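You operate a simulated robot arm through the tools that you are given. There is no shell and no other tool.

Carry out the task below with a simulated robot arm. There is one attempt and no reset: what you move stays moved.

JOB
Dry the green lens in the drier; put it in the green tray.
Fine: take it from the rinse basket; drier off, rinse and drier baskets up at the end.

Only the result counts: the job must be done as asked and must still hold three seconds after the hand-in. Knocking over, shifting, dropping, spilling or breaking anything else fails it.

ROBOT AND FRAMES
A 6-joint arm with a two-finger parallel gripper, fixed in place. Base frame: the origin is at the foot of the arm, x ahead of it, y to its left, z up; the work surface is at about z = 0. Lengths are in m, angles in degrees, forces in N, time in s.
With the tool pointing down near the work surface it reaches from about 0.16 to 0.42 m from the base axis. Its first joint turns from -66.0 to 66.0 degrees. Payload 1.57 kg.
The TCP is the grasp point between the finger pads, 0.03 m short of the fingertips. In the tool frame z runs along the fingers and y along their closing line. Largest opening 0.08 m; finger width 0.017, thickness 0.012; the body of the gripper, 0.04 by 0.082 m, starts 0.08 m behind the TCP.
Orientation is that of the tool frame in the base frame, as [roll, pitch, yaw] about the fixed x, y, z axes, in that order (R = Rz(yaw) Ry(pitch) Rx(roll)). With the fingers straight down and closing along the base's y, the tool's x points along the base's -x, its y along +y and its z along -z.

CONTROLS
- The arm moves only by the tool apply_moves. Its argument "commands" is a list of rows, each an object (a shift or turn left out is 0, a gripper value left out holds the last) with "dp": the shift along the tool's x, y, z in units of 50 mm (1.0 is 50 mm), a list of three; "delta_rot": the turn, a rotation vector about the tool's x, y, z in units of 8 degrees (1.0 is 8 degrees), a list of three. In form: [{"dp": [x, y, z], "delta_rot": [rx, ry, rz]}, ...]. A call has 1 to 20 rows; each row shifts and turns the commanded pose from where the row before left it, along the tool's axes as they then stand. "gripper" is the gripper command, from -1 (shut) to 1 (fully open), values between in proportion, set as the call begins (left out, the last holds). A call with a number of a shift or a turn outside -1 to 1 is refused whole. A row lasts 0.2 s, in which the tool goes at most 0.05 m and 8.6 degrees; a call with a longer step from one row to the next is refused whole, and so is a gripper value outside its range. Where a pose cannot be reached the arm comes as near as it can. A force on the tool above 70 N (or 10 N above the force at the start of the call, whichever is more), or a blocked arm, ends the call early, and 0.2 s more pass. The fingers move at their own pace (about 0.153 m/s each) and stop on an object; they squeeze with about 21 N. The grip force told is the motor's: it shows also when the fingers shut on nothing. Time passes only in rows, and 0.2 s behind the last, so rows that do not move let the fingers close. It gives the time, the measured TCP pose, the force on the tool (base axes), the opening and the grip force at its end, in the units of the frame above (readings bear some noise), with the torque about the TCP (base axes, N m) and any sound that the robot's microphone picked up.
- Cameras (640 x 400 px; columns grow to the right, rows downward): "scene" is fixed at [0.0197, -0.3483, 0.3804]; the picture's right is [0.94, -0.34, 0.00], its down [-0.32, -0.87, -0.36] and it looks along [0.12, 0.34, -0.93] (base axes); focal length 214 px, centre (320, 200). "wrist" rides on the gripper at [0.072, -0.006, -0.122] in the tool frame; the picture's right is [0.09, 1.00, 0.00], its down [-0.84, 0.08, -0.54] and it looks along [-0.54, 0.05, 0.84] (tool axes); focal length 238 px, centre (320, 200). There is no depth. A picture from a camera that has moved, and an enlarged one, comes with that camera's place and axes in the base frame and with its lens.
- get_image(camera): a new picture of that camera. The clock stands still meanwhile.
- zoom(camera, box): a new picture of the part [left, top, right, bottom] of that camera's present view, enlarged. The clock stands still meanwhile.
- close_job(): hands the job in; it is judged then, once.

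Nothing tells you positions but the pictures and the camera data. Unless the task says otherwise, let go and move clear before handing in.

The tools are called as a command line: name --argument value ..., lists and objects as JSON in quotes. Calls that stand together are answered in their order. apply_moves: Moves the arm, as the interface text tells. Its arguments: {"type":"object","properties":{"commands":{"type":"array","items":{"type":"object","properties":{"dp":{"type":"array","items":{"type":"number"}},"delta_rot":{"type":"array","items":{"type":"number"}}}}},"gripper":{"type":"number"}},"required":["commands"]} The other tools are called the same way: get_image (camera) takes a picture; zoom (camera, box) takes an enlarged picture of a part of a camera's view; close_job () hands the job in.

At the start:

```text
time: 0.0
position: [0.2198, -0.0638, 0.2629]
tcp_rot: [-179.9, 0.1, 180.0]
contact_force: [0.4, -0.5, -0.5]
wrist_torque: [-0.01, 0.02, -0.03]
width: 0.0802
gripper_force: 0.0
```

scene: 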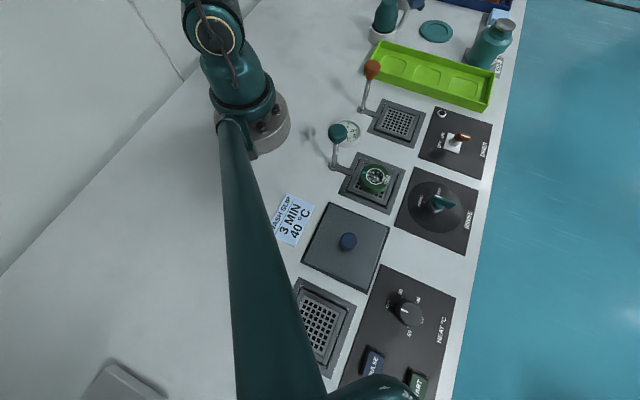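
wrist: 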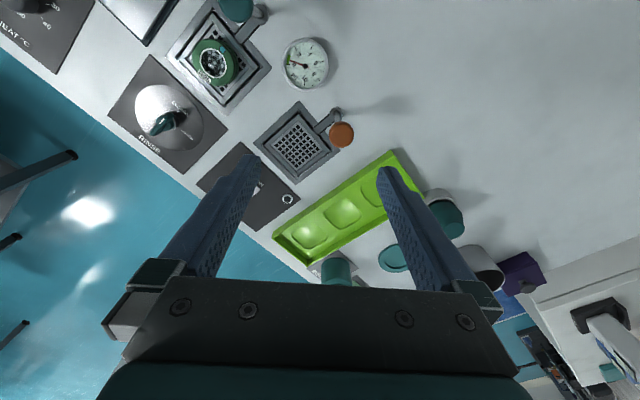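

I see a bench with a wash station, a rinse basket holding a green ring/lens, a drier basket with an orange-knob lever, a drier switch panel, and a green tray. I'll look closer before moving.

zoom --camera "scene" --box '[320, 50, 520, 175]'

zoom --camera "scene" --box '[300, 110, 500, 235]'

zoom --camera "scene" --box '[260, 250, 500, 400]'

zoom --camera "wrist" --box '[80, 0, 400, 200]'

zoom --camera "scene" --box '[340, 0, 540, 125]'

```text
3.20 times, centred on (420, 112) of scene
camera zoom: at [0.0197, -0.3483, 0.3804], right [0.94, -0.34, 0.0], down [-0.32, -0.87, -0.36], along [0.12, 0.34, -0.93], focal length 686 px, centre (0, 480)
```

zoom: 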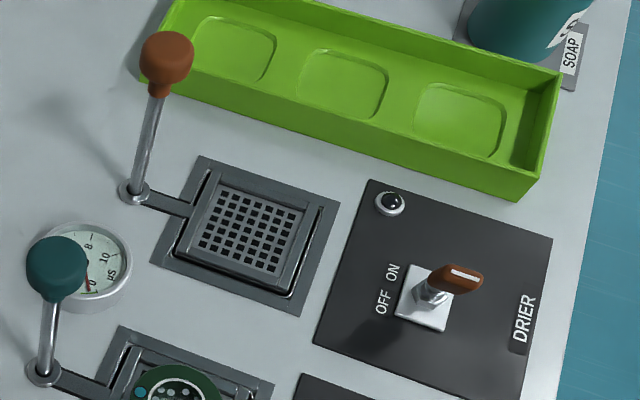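

```text
3.20 times, centred on (400, 172) of scene
camera zoom: at [0.0197, -0.3483, 0.3804], right [0.94, -0.34, 0.0], down [-0.32, -0.87, -0.36], along [0.12, 0.34, -0.93], focal length 686 px, centre (64, 288)
```

zoom: 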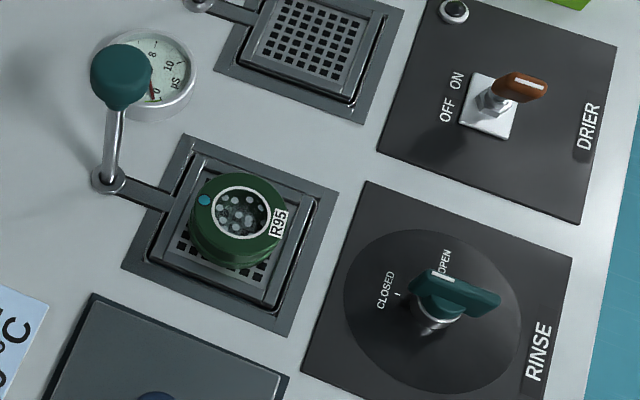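

```text
2.67 times, centred on (380, 325) of scene
camera zoom: at [0.0197, -0.3483, 0.3804], right [0.94, -0.34, 0.0], down [-0.32, -0.87, -0.36], along [0.12, 0.34, -0.93], focal length 572 px, centre (160, -133)
```

zoom: 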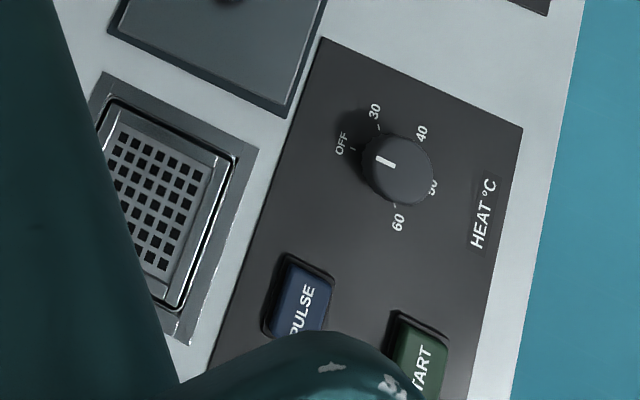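

```text
2.00 times, centred on (240, 100) of wrist
camera zoom: at [0.1461, -0.0703, 0.3848], right [-0.09, 1.0, 0.0], down [0.84, 0.08, 0.54], along [0.54, 0.05, -0.84], focal length 477 px, centre (480, 400)
```

zoom: 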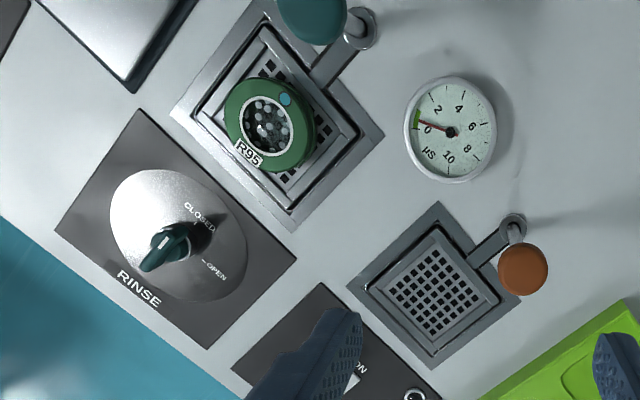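

```text
3.20 times, centred on (440, 62) of scene
camera zoom: at [0.0197, -0.3483, 0.3804], right [0.94, -0.34, 0.0], down [-0.32, -0.87, -0.36], along [0.12, 0.34, -0.93], focal length 686 px, centre (-64, 640)
```

zoom: 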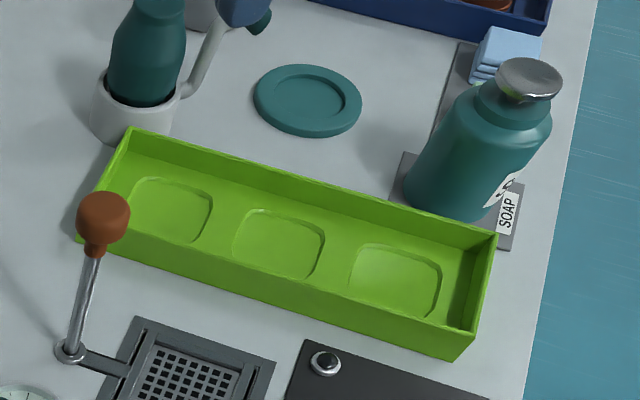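

The lens labelled R95 sits in the rinse basket near (0.18, -0.205), and the drier basket is near (0.29, -0.096); both have vertical knob posts that look up. I'll zoom in further on details such as the lens, the switch and the lamp.

zoom --camera "scene" --box '[325, 115, 415, 215]'

zoom --camera "scene" --box '[415, 95, 505, 195]'

zoom --camera "scene" --box '[355, 50, 435, 150]'

zoom --camera "wrist" --box '[150, 0, 290, 110]'

zoom --camera "wrist" --box '[400, 170, 640, 400]'

```text
4.00 times, centred on (370, 165) of scene
camera zoom: at [0.0197, -0.3483, 0.3804], right [0.94, -0.34, 0.0], down [-0.32, -0.87, -0.36], along [0.12, 0.34, -0.93], focal length 858 px, centre (120, 340)
```

zoom: 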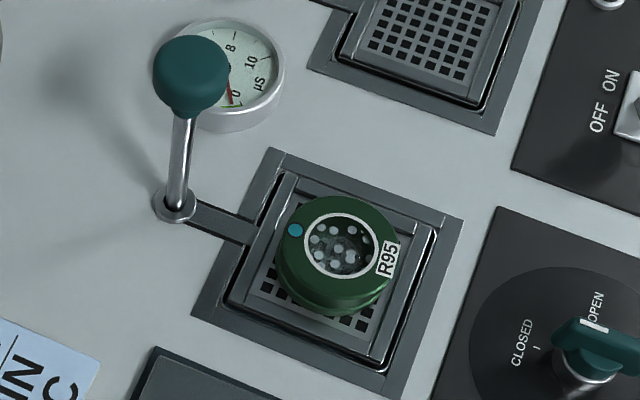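

```text
4.00 times, centred on (460, 145) of scene
camera zoom: at [0.0197, -0.3483, 0.3804], right [0.94, -0.34, 0.0], down [-0.32, -0.87, -0.36], along [0.12, 0.34, -0.93], focal length 858 px, centre (-240, 420)
```

zoom: 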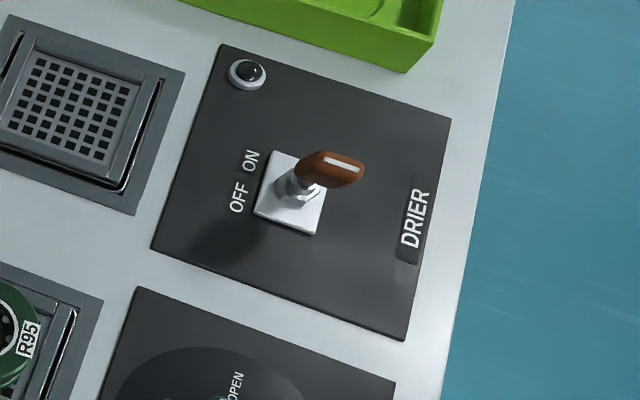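

```text
4.00 times, centred on (395, 100) of scene
camera zoom: at [0.0197, -0.3483, 0.3804], right [0.94, -0.34, 0.0], down [-0.32, -0.87, -0.36], along [0.12, 0.34, -0.93], focal length 858 px, centre (20, 600)
```

zoom: 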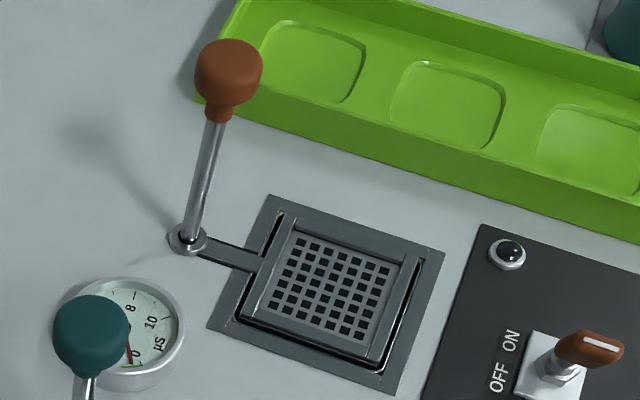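

```text
3.64 times, centred on (220, 55) of wrist
camera zoom: at [0.1461, -0.0703, 0.3848], right [-0.09, 1.0, 0.0], down [0.84, 0.08, 0.54], along [0.54, 0.05, -0.84], focal length 867 px, centre (684, 727)
```

zoom: 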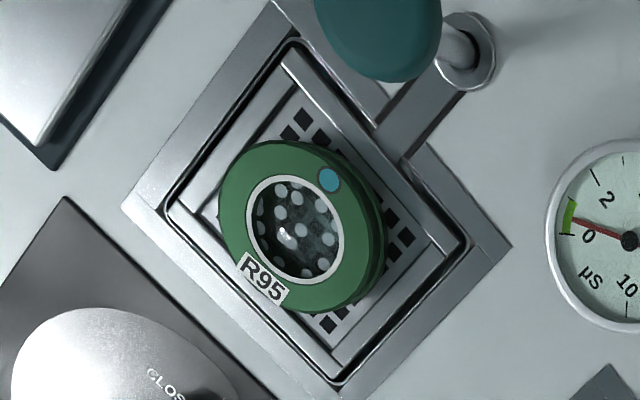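

```text
1.74 times, centred on (520, 285) of wrist
camera zoom: at [0.1461, -0.0703, 0.3848], right [-0.09, 1.0, 0.0], down [0.84, 0.08, 0.54], along [0.54, 0.05, -0.84], focal length 414 px, centre (-28, 52)
```

zoom: 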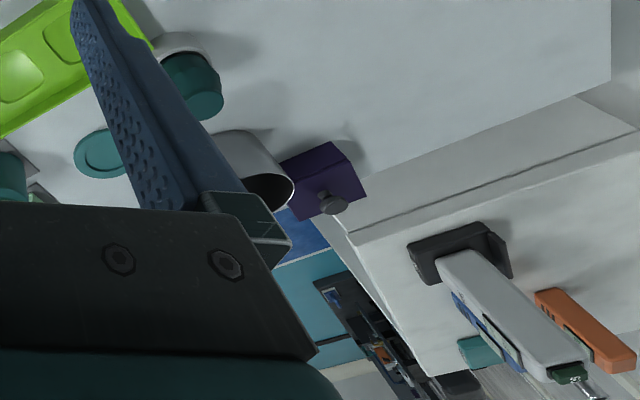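

The drier lever leans to OFF and the drops on the lens glass suggest it is wet. I'll hover above the lens at about z 0.20 and turn the gripper to line up with the baskets, which run at about 45°.

apply_moves --commands '[{"dp": [0.168, -0.584, 0.2]}, {"dp": [0.168, -0.584, 0.2]}, {"dp": [0.168, -0.584, 0.2]}, {"dp": [0.168, -0.584, 0.2]}, {"dp": [0.168, -0.584, 0.2]}, {"delta_rot": [0, 0, -0.917]}, {"delta_rot": [0, 0, -0.917]}, {"delta_rot": [0, 0, -0.917]}, {"delta_rot": [0, 0, -0.917]}, {"delta_rot": [0, 0, -0.917]}, {"delta_rot": [0, 0, -0.917]}, {}]' --gripper 1

get_image --camera "wrist"

get_image --camera "scene"

```text
time: 2.6
position: [0.1782, -0.2104, 0.2121]
tcp_rot: [-179.9, 0.0, -135.9]
contact_force: [-0.3, -0.8, -0.3]
wrist_torque: [0.02, -0.01, 0.03]
width: 0.0804
gripper_force: 0.0
```

```text
taken
camera wrist: at [0.1292, -0.2648, 0.335], right [-0.76, 0.65, 0.0], down [0.55, 0.64, 0.54], along [0.35, 0.41, -0.84], focal length 238 px, centre (320, 200)
```

wrist: 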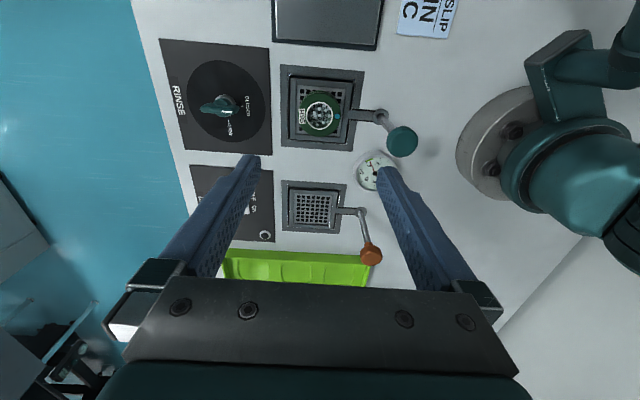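

```text
taken
```

scene: 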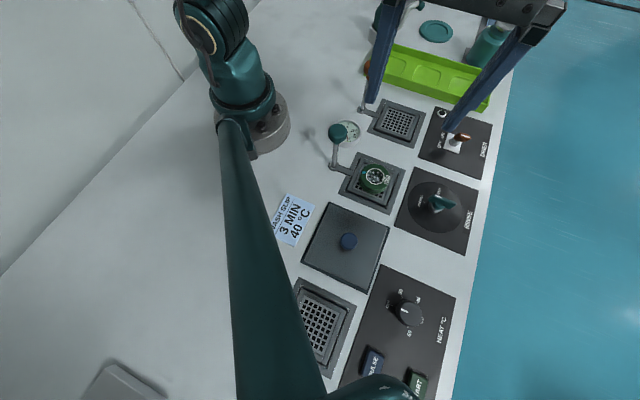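

The view is now aligned with the stations: rinse basket with the lens, drier basket beyond, tray beyond that. I'll zoom in on the details.

zoom --camera "wrist" --box '[260, 50, 420, 160]'

zoom --camera "wrist" --box '[150, 30, 290, 130]'

zoom --camera "wrist" --box '[180, 150, 400, 290]'

zoom --camera "scene" --box '[340, 20, 520, 150]'

```text
3.64 times, centred on (340, 105) of wrist
camera zoom: at [0.1292, -0.2648, 0.335], right [-0.76, 0.65, 0.0], down [0.55, 0.64, 0.54], along [0.35, 0.41, -0.84], focal length 867 px, centre (247, 546)
```

zoom: 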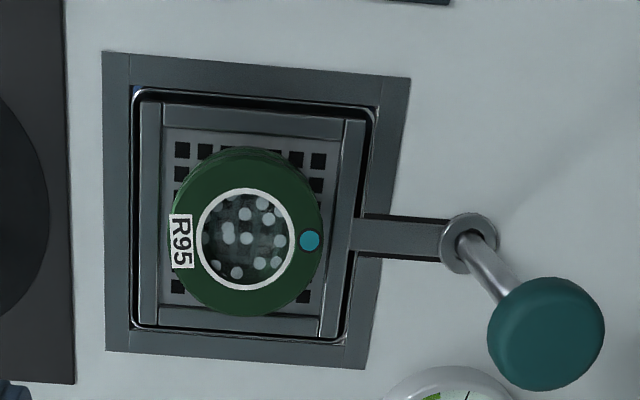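

```text
4.00 times, centred on (220, 80) of wrist
camera zoom: at [0.1292, -0.2648, 0.335], right [-0.76, 0.65, 0.0], down [0.55, 0.64, 0.54], along [0.35, 0.41, -0.84], focal length 953 px, centre (720, 680)
```

zoom: 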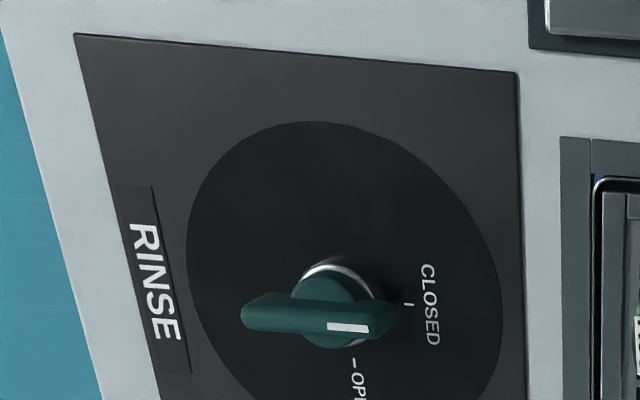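

```text
2.86 times, centred on (290, 220) of wrist
camera zoom: at [0.1292, -0.2648, 0.335], right [-0.76, 0.65, 0.0], down [0.55, 0.64, 0.54], along [0.35, 0.41, -0.84], focal length 681 px, centre (406, 143)
```

zoom: 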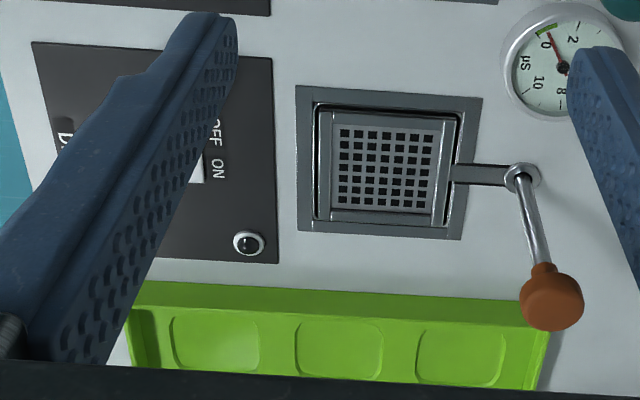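

```text
3.08 times, centred on (430, 85) of scene
camera zoom: at [0.0197, -0.3483, 0.3804], right [0.94, -0.34, 0.0], down [-0.32, -0.87, -0.36], along [0.12, 0.34, -0.93], focal length 660 px, centre (-18, 554)
```

zoom: 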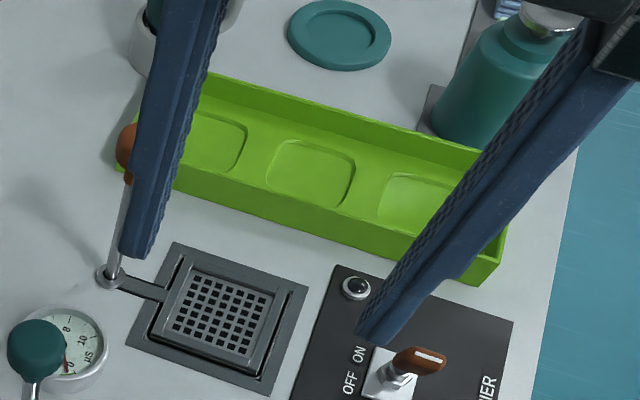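

The rinse valve is closed and the drier switch is at OFF; the lens is about 53 mm wide with its top near z 0.026, centred at about (0.177, -0.210). I'll lower to z 0.10 above it for a closer look at the wall heights.

apply_moves --commands '[{"dp": [0, 0, 0.6]}, {"dp": [0, 0, 0.6]}, {"dp": [0, 0, 0.6]}, {"dp": [0, 0, 0.4]}, {}]' --gripper 1

get_image --camera "wrist"

zoom --camera "scene" --box '[320, 100, 440, 220]'

```text
time: 3.8
position: [0.1783, -0.2104, 0.1037]
tcp_rot: [-179.9, 0.0, -136.1]
contact_force: [0.8, 0.2, -0.8]
wrist_torque: [0.03, -0.05, 0.01]
width: 0.08
gripper_force: 0.0
```

```text
taken
camera wrist: at [0.1292, -0.2648, 0.2245], right [-0.76, 0.65, 0.0], down [0.55, 0.64, 0.54], along [0.35, 0.41, -0.84], focal length 238 px, centre (320, 200)
```

wrist: 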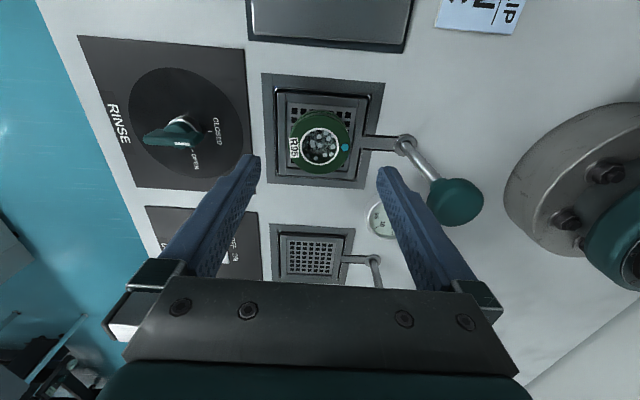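

```text
3.33 times, centred on (380, 160) of scene
camera zoom: at [0.0197, -0.3483, 0.3804], right [0.94, -0.34, 0.0], down [-0.32, -0.87, -0.36], along [0.12, 0.34, -0.93], focal length 715 px, centre (120, 333)
```

zoom: 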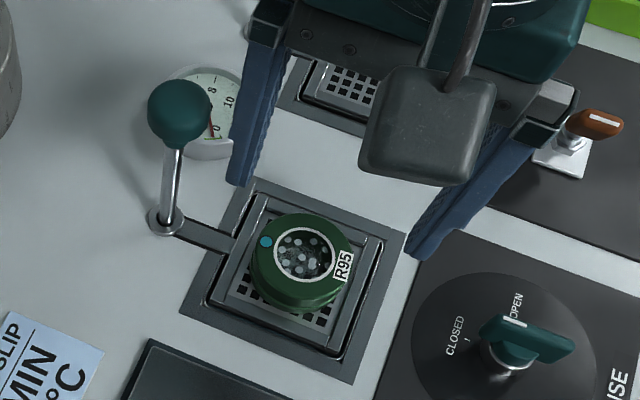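

The lens is centred between the fingers. I'll zoom in on it to judge how high it stands above the basket walls.

zoom --camera "wrist" --box '[250, 65, 400, 200]'

zoom --camera "wrist" --box '[260, 215, 390, 290]'

zoom --camera "scene" --box '[345, 145, 410, 210]'

```text
2.96 times, centred on (325, 132) of wrist
camera zoom: at [0.1292, -0.2648, 0.2245], right [-0.76, 0.65, 0.0], down [0.55, 0.64, 0.54], along [0.35, 0.41, -0.84], focal length 706 px, centre (305, 400)
```

zoom: 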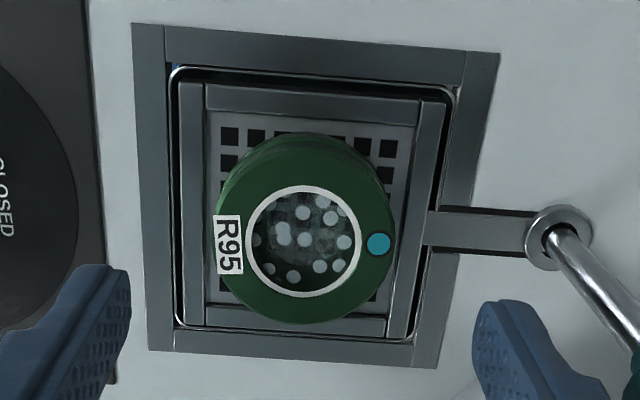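

```text
4.92 times, centred on (325, 252) of wrist
camera zoom: at [0.1292, -0.2648, 0.2245], right [-0.76, 0.65, 0.0], down [0.55, 0.64, 0.54], along [0.35, 0.41, -0.84], focal length 1173 px, centre (295, -58)
```

zoom: 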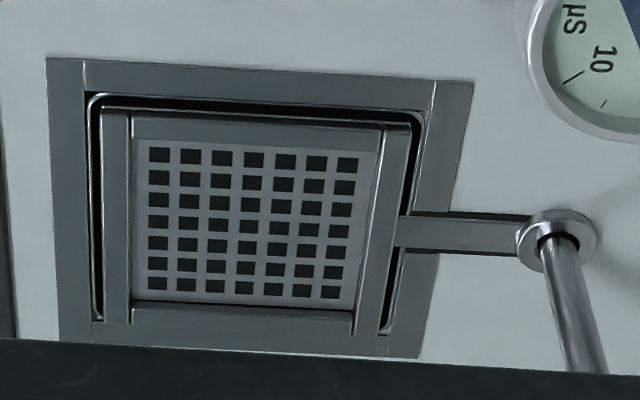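

```text
6.15 times, centred on (378, 178) of scene
camera zoom: at [0.0197, -0.3483, 0.3804], right [0.94, -0.34, 0.0], down [-0.32, -0.87, -0.36], along [0.12, 0.34, -0.93], focal length 1320 px, centre (-34, 338)
```

zoom: 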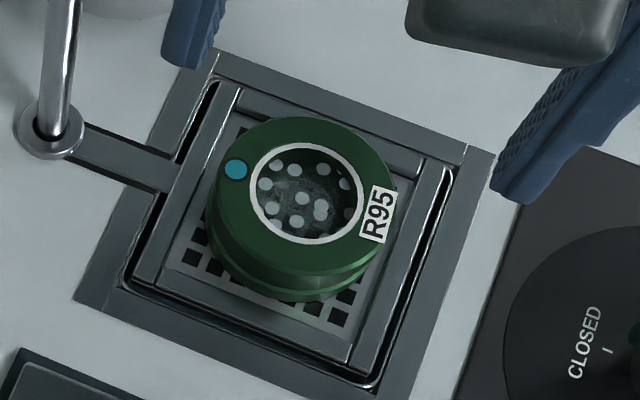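

The basket rims are at about deck level and the lens stands roughly 25–30 mm above them, so I can grip its barrel with the fingertips just above the rim. I'll lower to TCP z of about 0.040 in small steps while watching the force.

apply_moves --commands '[{"dp": [0.03, 0, 0.4]}, {"dp": [0, 0, 0.4]}, {"dp": [0, 0, 0.3]}, {"dp": [0, 0, 0.15]}, {}]' --gripper 1

zoom --camera "wrist" --box '[220, 65, 430, 240]'

zoom --camera "scene" --box '[330, 120, 430, 210]'

```text
time: 5.0
position: [0.1764, -0.2108, 0.0412]
tcp_rot: [-180.0, 0.1, -136.0]
contact_force: [0.4, 0.3, 0.3]
wrist_torque: [-0.01, 0.01, 0.01]
width: 0.08
gripper_force: 0.1
```

```text
2.29 times, centred on (325, 152) of wrist
camera zoom: at [0.1283, -0.2653, 0.1623], right [-0.76, 0.65, 0.0], down [0.55, 0.64, 0.54], along [0.35, 0.41, -0.84], focal length 545 px, centre (309, 309)
```

zoom: 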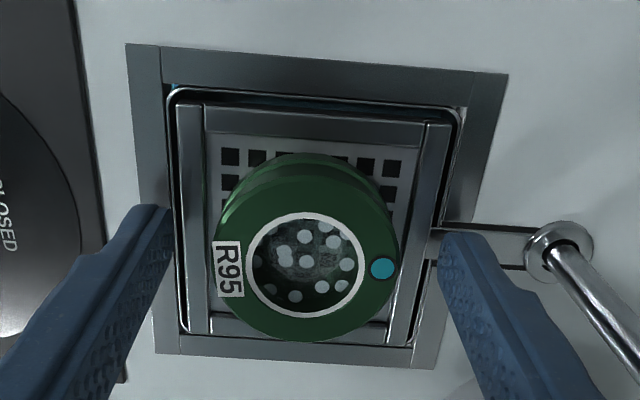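

```text
4.44 times, centred on (380, 165) of scene
camera zoom: at [0.0197, -0.3483, 0.3804], right [0.94, -0.34, 0.0], down [-0.32, -0.87, -0.36], along [0.12, 0.34, -0.93], focal length 953 px, centre (53, 356)
```

zoom: 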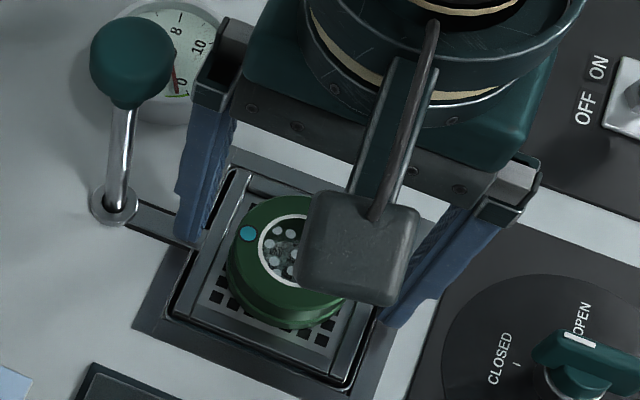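

Fingers straddle the lens with clearance and no contact. I'll close on it.

apply_moves --commands '[{"dp": [0, 0, 0.04]}, {}, {}, {}]' --gripper -1

zoom --camera "wrist" --box '[220, 65, 430, 240]'

```text
time: 6.0
position: [0.1761, -0.2102, 0.0373]
tcp_rot: [180.0, 0.0, -136.0]
contact_force: [0.0, -0.4, 0.7]
wrist_torque: [-0.01, 0.01, 0.04]
width: 0.0533
gripper_force: 21.1
```

```text
2.29 times, centred on (325, 152) of wrist
camera zoom: at [0.1281, -0.2653, 0.1601], right [-0.76, 0.65, 0.0], down [0.55, 0.64, 0.54], along [0.35, 0.41, -0.84], focal length 545 px, centre (309, 309)
```

zoom: 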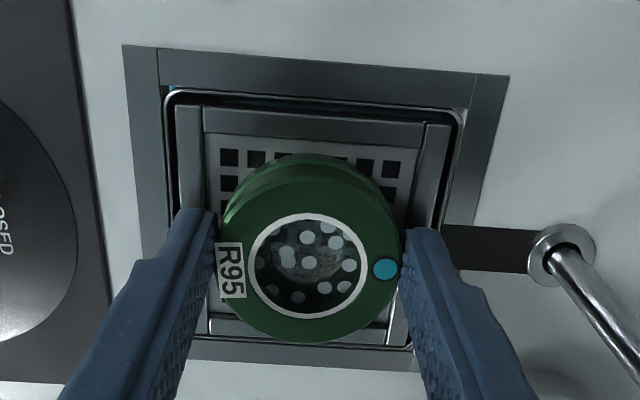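

The lens is gripped at width 53 mm. I'll lift it straight up and check it before carrying it to the drier basket, whose centre I compute at about (0.291, -0.096).

apply_moves --commands '[{"dp": [0, 0, -0.2]}, {"dp": [0, 0, -0.4]}, {"dp": [0, 0, -0.6]}, {"dp": [0, 0, -0.6]}, {"dp": [0, 0, -0.2]}, {}]'

get_image --camera "wrist"

get_image --camera "scene"

```text
time: 7.4
position: [0.1767, -0.211, 0.1389]
tcp_rot: [-179.9, 0.0, -136.0]
contact_force: [-0.2, 0.1, -0.8]
wrist_torque: [0.01, 0.0, 0.01]
width: 0.0534
gripper_force: 21.5
```

```text
taken
camera wrist: at [0.1281, -0.2656, 0.2602], right [-0.76, 0.65, 0.0], down [0.55, 0.64, 0.54], along [0.35, 0.41, -0.84], focal length 238 px, centre (320, 200)
```

wrist: 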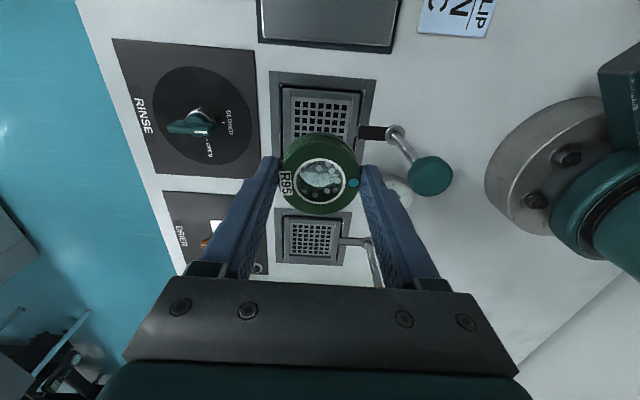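

```text
taken
```

scene: 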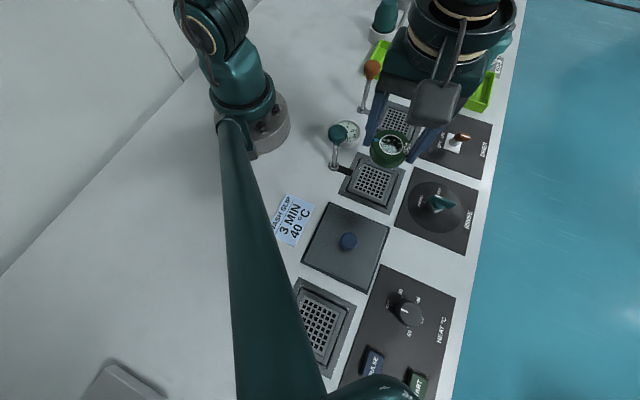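

The lens is held securely. The rinse basket's arm looks darker than before, so I'll check whether anything changed there.

zoom --camera "wrist" --box '[260, 60, 460, 210]'

zoom --camera "scene" --box '[320, 110, 420, 220]'

```text
2.67 times, centred on (360, 135) of wrist
camera zoom: at [0.1281, -0.2656, 0.2602], right [-0.76, 0.65, 0.0], down [0.55, 0.64, 0.54], along [0.35, 0.41, -0.84], focal length 636 px, centre (213, 373)
```

zoom: 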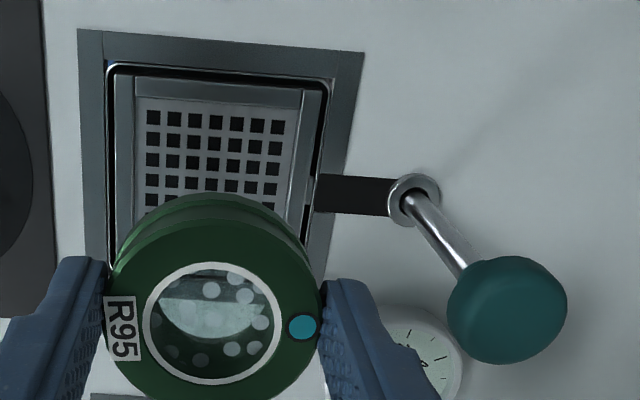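

```text
3.64 times, centred on (370, 165) of scene
camera zoom: at [0.0197, -0.3483, 0.3804], right [0.94, -0.34, 0.0], down [-0.32, -0.87, -0.36], along [0.12, 0.34, -0.93], focal length 780 px, centre (138, 327)
```

zoom: 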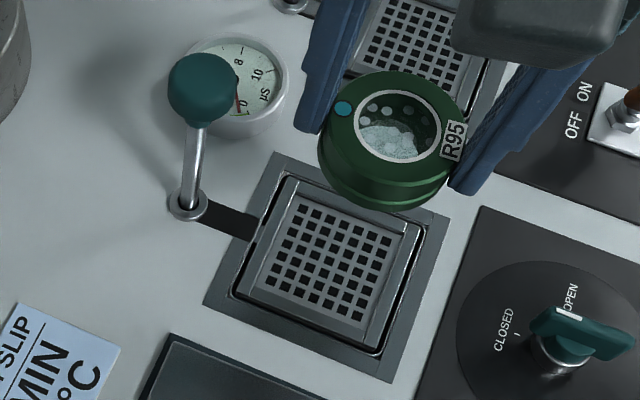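

The slot beside the rinse basket now looks empty/dark where a bar was visible before, so the basket may have dropped slightly. I'll zoom in closer to compare with the drier one.

zoom --camera "scene" --box '[345, 145, 410, 210]'

zoom --camera "scene" --box '[320, 115, 375, 175]'

zoom --camera "wrist" --box '[340, 100, 420, 160]'

```text
6.15 times, centred on (378, 178) of scene
camera zoom: at [0.0197, -0.3483, 0.3804], right [0.94, -0.34, 0.0], down [-0.32, -0.87, -0.36], along [0.12, 0.34, -0.93], focal length 1320 px, centre (-34, 338)
```

zoom: 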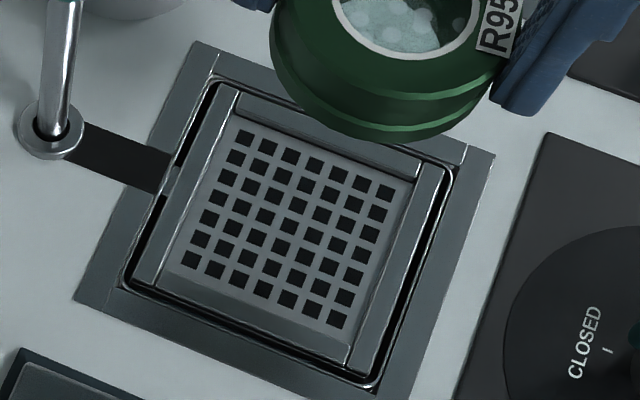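

```text
6.67 times, centred on (348, 145) of scene
camera zoom: at [0.0197, -0.3483, 0.3804], right [0.94, -0.34, 0.0], down [-0.32, -0.87, -0.36], along [0.12, 0.34, -0.93], focal length 1430 px, centre (137, 567)
```

zoom: 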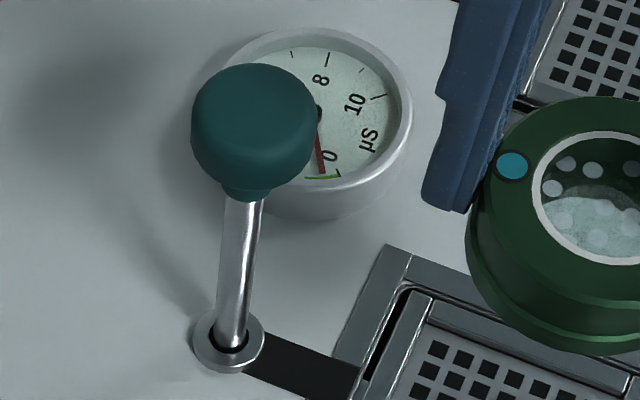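

```text
6.67 times, centred on (380, 130) of wrist
camera zoom: at [0.1281, -0.2656, 0.2602], right [-0.76, 0.65, 0.0], down [0.55, 0.64, 0.54], along [0.35, 0.41, -0.84], focal length 1589 px, centre (-80, 667)
```

zoom: 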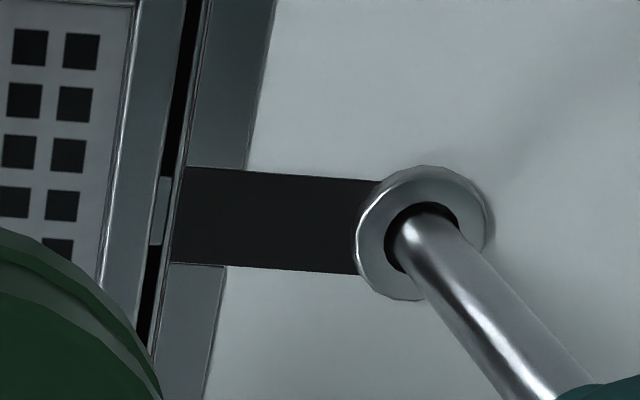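

The rinse basket seems to have sunk 1–3 mm when I gripped, so I'll pull its handle back up to the stop later. Now I'll carry the lens along the station line to above the drier basket.

apply_moves --commands '[{"dp": [-0.5, 0.008, 0]}, {"dp": [-0.68, 0.008, 0]}, {"dp": [-0.68, 0.008, 0]}, {"dp": [-0.68, 0.008, 0]}, {"dp": [-0.68, 0.008, 0]}, {}, {}]'

get_image --camera "wrist"

get_image --camera "scene"

```text
time: 9.0
position: [0.292, -0.0972, 0.1396]
tcp_rot: [-179.8, -0.1, -135.9]
contact_force: [0.3, -1.1, 0.2]
wrist_torque: [-0.02, -0.02, 0.02]
width: 0.0537
gripper_force: 20.9
```

```text
taken
camera wrist: at [0.2424, -0.1521, 0.2606], right [-0.76, 0.65, 0.0], down [0.55, 0.64, 0.54], along [0.35, 0.41, -0.84], focal length 238 px, centre (320, 200)
```

wrist: 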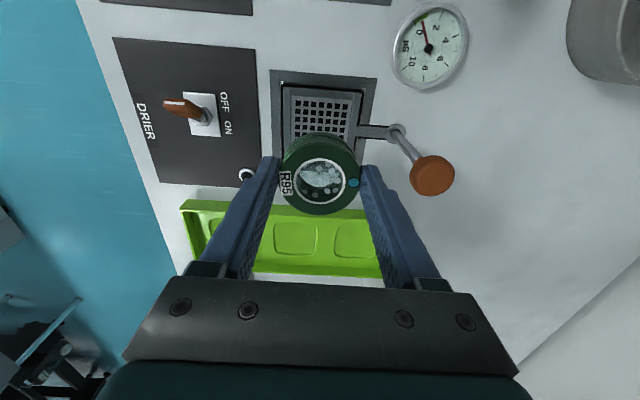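

```text
taken
```

scene: 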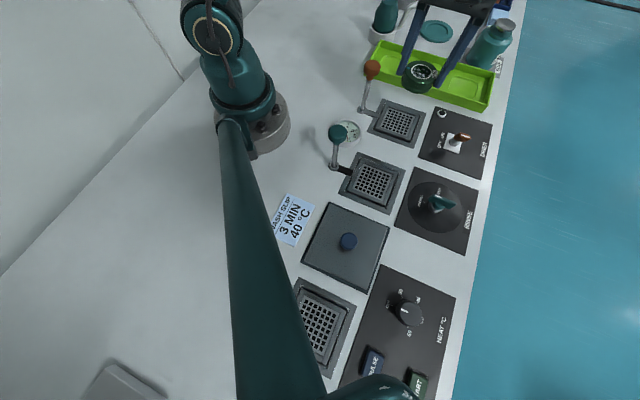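

The drier basket sits in exactly the same relation to the gripper as the rinse basket did, so the lens is centred. I'll lower it to just above the basket floor.

apply_moves --commands '[{"dp": [0, 0, 0.5]}, {"dp": [0, 0, 0.5]}, {"dp": [0, 0, 0.4]}, {"dp": [0, 0, 0.25]}, {"dp": [0, 0, 0.15]}, {"dp": [0, 0, 0.1]}, {}]'

zoom --camera "wrist" --box '[220, 65, 430, 240]'

zoom --camera "scene" --box '[350, 60, 450, 160]'

```text
time: 10.6
position: [0.2912, -0.0973, 0.0428]
tcp_rot: [-180.0, 0.0, -136.0]
contact_force: [-0.1, -0.4, -0.9]
wrist_torque: [-0.03, 0.0, 0.0]
width: 0.0535
gripper_force: 21.0
```

```text
2.29 times, centred on (325, 152) of wrist
camera zoom: at [0.2424, -0.1522, 0.1651], right [-0.76, 0.65, 0.0], down [0.55, 0.64, 0.54], along [0.35, 0.41, -0.84], focal length 545 px, centre (309, 309)
```

zoom: 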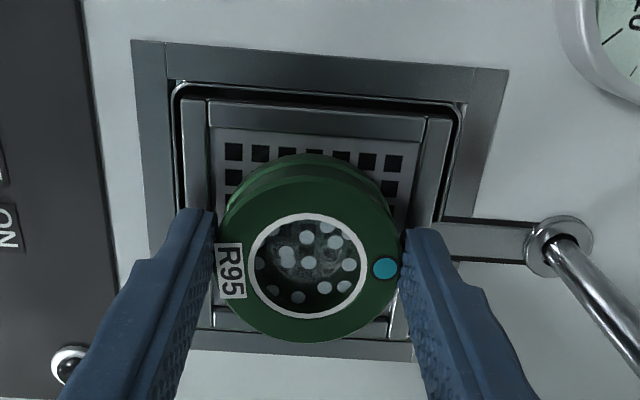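

```text
4.00 times, centred on (400, 110) of scene
camera zoom: at [0.0197, -0.3483, 0.3804], right [0.94, -0.34, 0.0], down [-0.32, -0.87, -0.36], along [0.12, 0.34, -0.93], focal length 858 px, centre (0, 560)
```

zoom: 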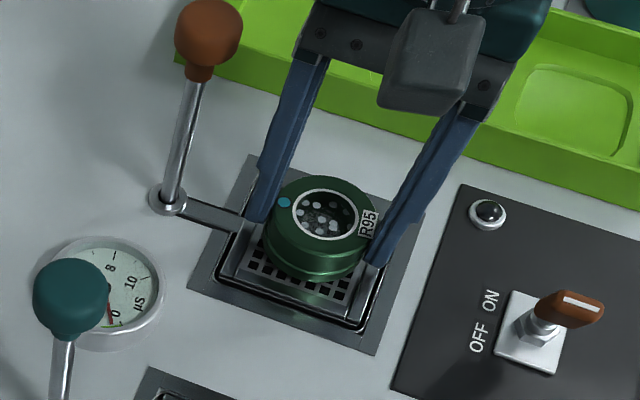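

No contact yet at z 0.0428. I'll descend millimetre by millimetre until it touches.

apply_moves --commands '[{"dp": [0, 0, 0.02]}, {"dp": [0, 0, 0.02]}, {}]'

zoom --camera "wrist" --box '[220, 65, 430, 240]'

```text
time: 11.4
position: [0.2905, -0.0967, 0.0421]
tcp_rot: [-179.9, 0.0, -136.0]
contact_force: [-0.2, 0.4, -1.5]
wrist_torque: [-0.02, -0.03, -0.02]
width: 0.0534
gripper_force: 21.3
```

```text
2.29 times, centred on (325, 152) of wrist
camera zoom: at [0.2424, -0.1521, 0.1634], right [-0.76, 0.65, 0.0], down [0.55, 0.64, 0.54], along [0.35, 0.41, -0.84], focal length 545 px, centre (309, 309)
```

zoom: 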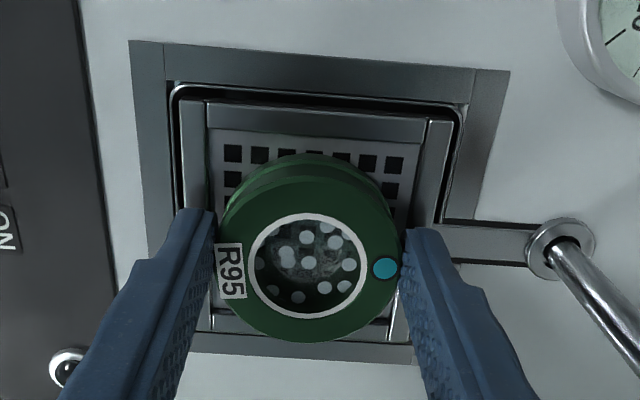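

Still hanging freely (about -1 N of lens weight). I'll continue two more millimetres.

apply_moves --commands '[{"dp": [0, 0, 0.02]}, {}]'

apply_moves --commands '[{"dp": [0, 0, 0.02]}, {}]'

zoom --camera "wrist" --box '[220, 65, 430, 240]'

```text
time: 12.0
position: [0.2919, -0.0971, 0.0415]
tcp_rot: [179.9, 0.0, -135.9]
contact_force: [0.0, 0.3, -0.5]
wrist_torque: [0.0, 0.0, -0.04]
width: 0.0537
gripper_force: 21.0
```

```text
time: 12.6
position: [0.2913, -0.0971, 0.0402]
tcp_rot: [-179.9, 0.0, -136.0]
contact_force: [0.4, 0.6, 0.1]
wrist_torque: [0.02, -0.01, -0.02]
width: 0.0533
gripper_force: 21.5
```

```text
2.29 times, centred on (325, 152) of wrist
camera zoom: at [0.2425, -0.1523, 0.1615], right [-0.76, 0.65, 0.0], down [0.55, 0.64, 0.54], along [0.35, 0.41, -0.84], focal length 545 px, centre (309, 309)
```

zoom: 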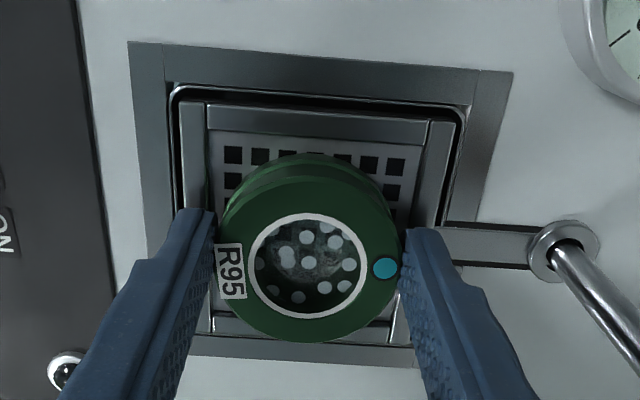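

The lens is essentially at the basket floor now. I'll release it and rise straight up.

apply_moves --commands '[{}, {}, {}]' --gripper 1

zoom --camera "wrist" --box '[220, 65, 430, 240]'

```text
time: 13.4
position: [0.2916, -0.0986, 0.0393]
tcp_rot: [-180.0, 0.0, -136.0]
contact_force: [-0.3, 0.2, -0.1]
wrist_torque: [-0.01, 0.01, -0.01]
width: 0.08
gripper_force: 0.0
```

```text
2.29 times, centred on (325, 152) of wrist
camera zoom: at [0.2425, -0.1523, 0.1616], right [-0.76, 0.65, 0.0], down [0.55, 0.64, 0.54], along [0.35, 0.41, -0.84], focal length 545 px, centre (309, 309)
```

zoom: 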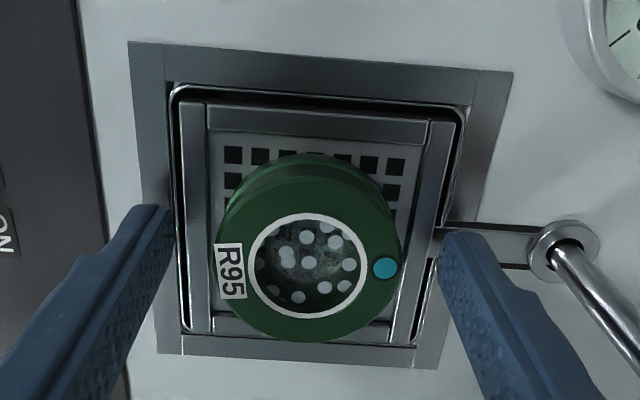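

The lens rests in the drier basket. I'll rise and locate the drier handle knob.

apply_moves --commands '[{"dp": [0, 0, -0.3]}, {"dp": [0, 0, -0.6]}, {"dp": [0, 0, -0.8]}, {"dp": [0, 0, -0.8]}, {"dp": [0, 0, -0.7]}, {}]'

get_image --camera "wrist"

get_image --camera "scene"

zoom --camera "wrist" --box '[260, 60, 480, 230]'

zoom --camera "scene" --box '[340, 40, 440, 150]'

```text
time: 14.8
position: [0.2919, -0.0977, 0.1999]
tcp_rot: [179.9, 0.0, -136.1]
contact_force: [1.3, -1.0, 0.0]
wrist_torque: [0.01, 0.02, 0.02]
width: 0.0801
gripper_force: 0.0
```

```text
taken
camera wrist: at [0.2421, -0.1524, 0.3214], right [-0.76, 0.65, 0.0], down [0.55, 0.64, 0.54], along [0.35, 0.41, -0.84], focal length 238 px, centre (320, 200)
```

wrist: 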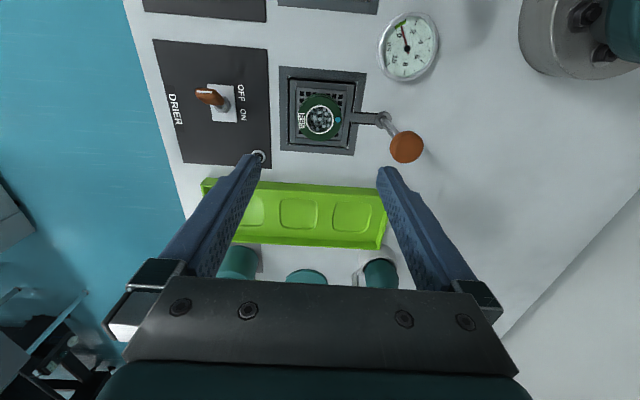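

```text
taken
```

scene: 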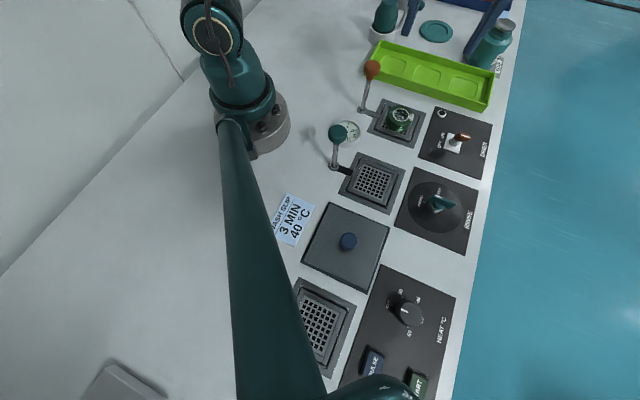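

```text
2.35 times, centred on (370, 145) of wrist
camera zoom: at [0.2421, -0.1524, 0.3214], right [-0.76, 0.65, 0.0], down [0.55, 0.64, 0.54], along [0.35, 0.41, -0.84], focal length 561 px, centre (202, 329)
```

zoom: 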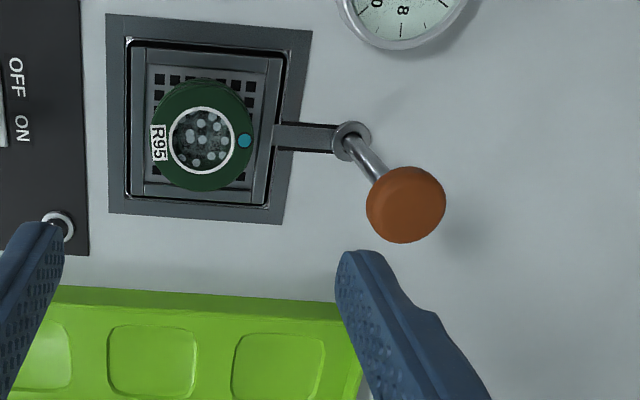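

```text
3.64 times, centred on (390, 95) of scene
camera zoom: at [0.0197, -0.3483, 0.3804], right [0.94, -0.34, 0.0], down [-0.32, -0.87, -0.36], along [0.12, 0.34, -0.93], focal length 780 px, centre (66, 582)
```

zoom: 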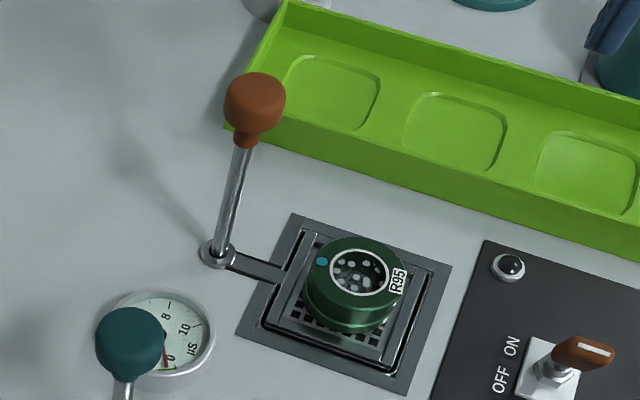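

The drier knob is at about (0.231, -0.039, 0.105) on a vertical post. I'll move over it with the fingers open and verify alignment before gripping.

apply_moves --commands '[{"dp": [0.03, 0.85, 0]}, {"dp": [0.03, 0.85, 0]}, {}, {}]' --gripper 0.6

get_image --camera "wrist"

zoom --camera "wrist" --box '[220, 80, 420, 240]'

zoom --camera "scene" --box '[330, 20, 450, 130]'

```text
time: 15.8
position: [0.2288, -0.0372, 0.2003]
tcp_rot: [-179.9, 0.0, -136.0]
contact_force: [-0.9, 0.3, 0.3]
wrist_torque: [-0.04, 0.0, -0.01]
width: 0.0641
gripper_force: 0.2
```

```text
taken
camera wrist: at [0.1805, -0.0929, 0.3216], right [-0.76, 0.65, 0.0], down [0.55, 0.64, 0.54], along [0.35, 0.41, -0.84], focal length 238 px, centre (320, 200)
```

wrist: 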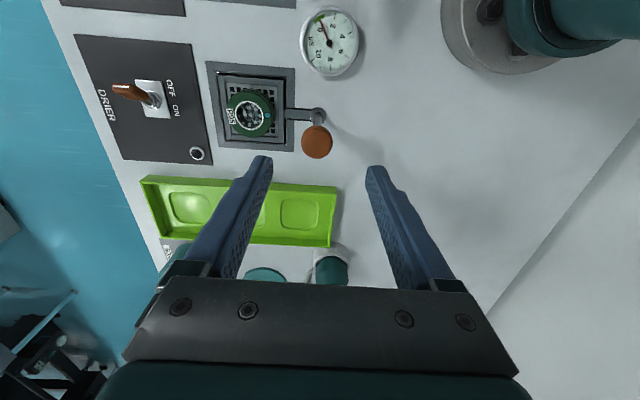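

```text
2.50 times, centred on (320, 160) of wrist
camera zoom: at [0.1805, -0.0929, 0.3216], right [-0.76, 0.65, 0.0], down [0.55, 0.64, 0.54], along [0.35, 0.41, -0.84], focal length 596 px, centre (320, 300)
```

zoom: 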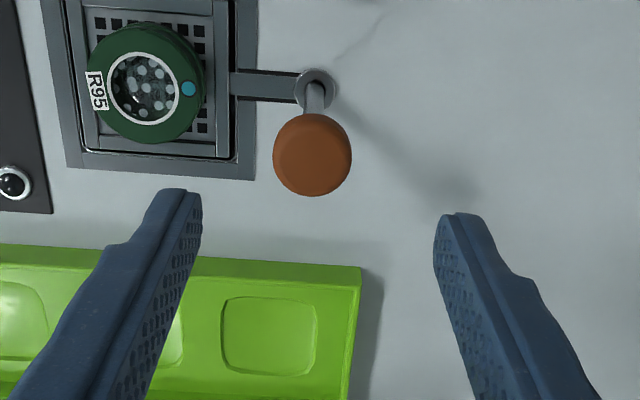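

```text
3.64 times, centred on (390, 75) of scene
camera zoom: at [0.0197, -0.3483, 0.3804], right [0.94, -0.34, 0.0], down [-0.32, -0.87, -0.36], along [0.12, 0.34, -0.93], focal length 780 px, centre (66, 654)
```

zoom: 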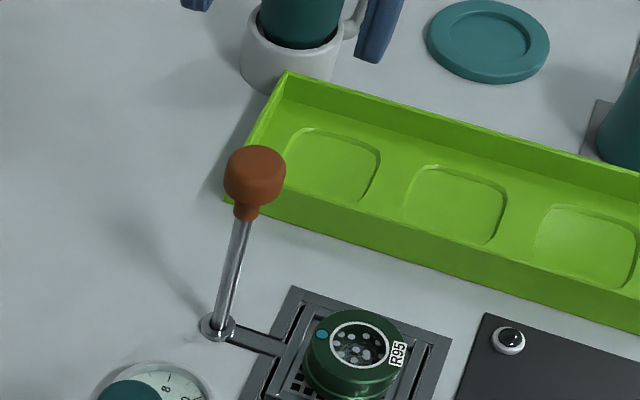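

The knob is about 2.5 mm off in each tool axis; I'll correct this and lower so the pads surround the knob.

apply_moves --commands '[{"dp": [-0.05, -0.05, 0.3]}, {"dp": [0, 0, 0.5]}, {"dp": [0, 0, 0.5]}, {"dp": [0, 0, 0.4]}, {"dp": [0, 0, 0.14]}, {}]' --gripper 0.6

zoom --camera "wrist" --box '[220, 80, 420, 280]'

zoom --camera "scene" --box '[330, 20, 450, 130]'

```text
time: 17.2
position: [0.2337, -0.0382, 0.1059]
tcp_rot: [-179.9, 0.0, -135.9]
contact_force: [-0.7, 0.1, -0.1]
wrist_torque: [0.0, -0.01, -0.01]
width: 0.0641
gripper_force: 0.1
```

```text
2.00 times, centred on (320, 180) of wrist
camera zoom: at [0.1845, -0.0931, 0.2289], right [-0.76, 0.65, 0.0], down [0.55, 0.64, 0.54], along [0.35, 0.41, -0.84], focal length 477 px, centre (320, 240)
```

zoom: 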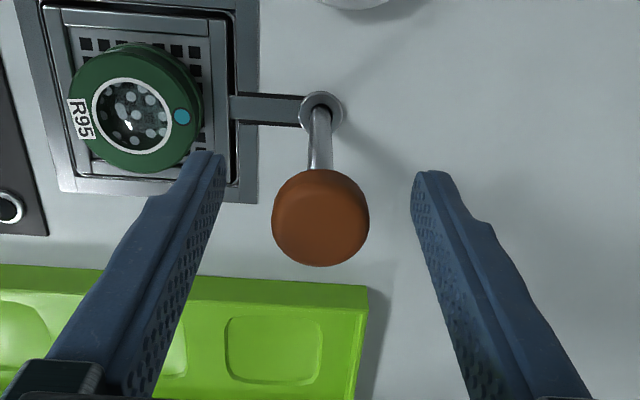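

```text
3.64 times, centred on (390, 75) of scene
camera zoom: at [0.0197, -0.3483, 0.3804], right [0.94, -0.34, 0.0], down [-0.32, -0.87, -0.36], along [0.12, 0.34, -0.93], focal length 780 px, centre (66, 654)
```

zoom: 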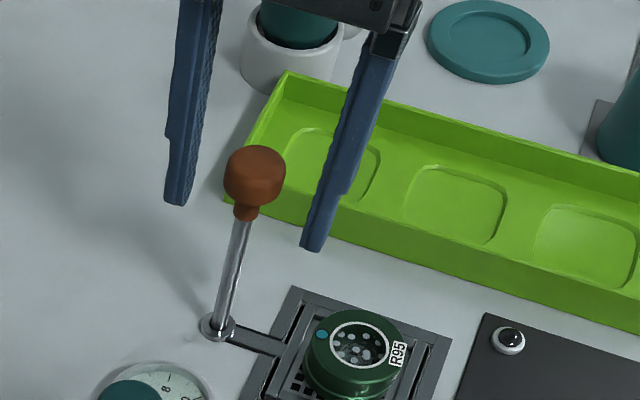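

The knob is centred between the pads. I'll close on it.

apply_moves --commands '[{}, {}, {}, {}]' --gripper -1

zoom --camera "scene" --box '[330, 20, 450, 130]'

```text
time: 18.2
position: [0.2334, -0.0369, 0.1073]
tcp_rot: [-180.0, 0.1, -136.0]
contact_force: [-1.2, 5.2, -5.1]
wrist_torque: [0.06, -0.01, 0.02]
width: 0.0299
gripper_force: 39.6
```

```text
3.64 times, centred on (390, 75) of scene
camera zoom: at [0.0198, -0.3483, 0.3804], right [0.94, -0.34, 0.0], down [-0.32, -0.87, -0.36], along [0.12, 0.34, -0.93], focal length 780 px, centre (66, 654)
```

zoom: 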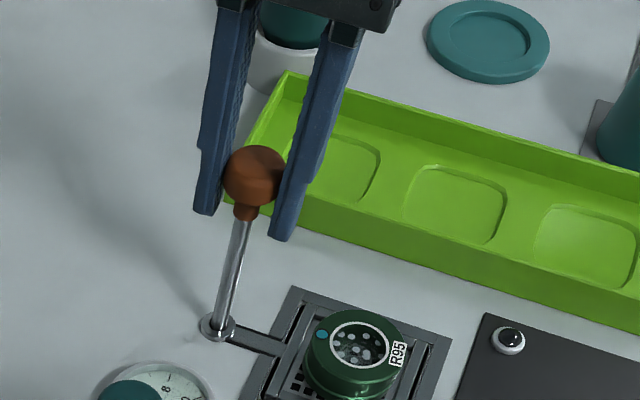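

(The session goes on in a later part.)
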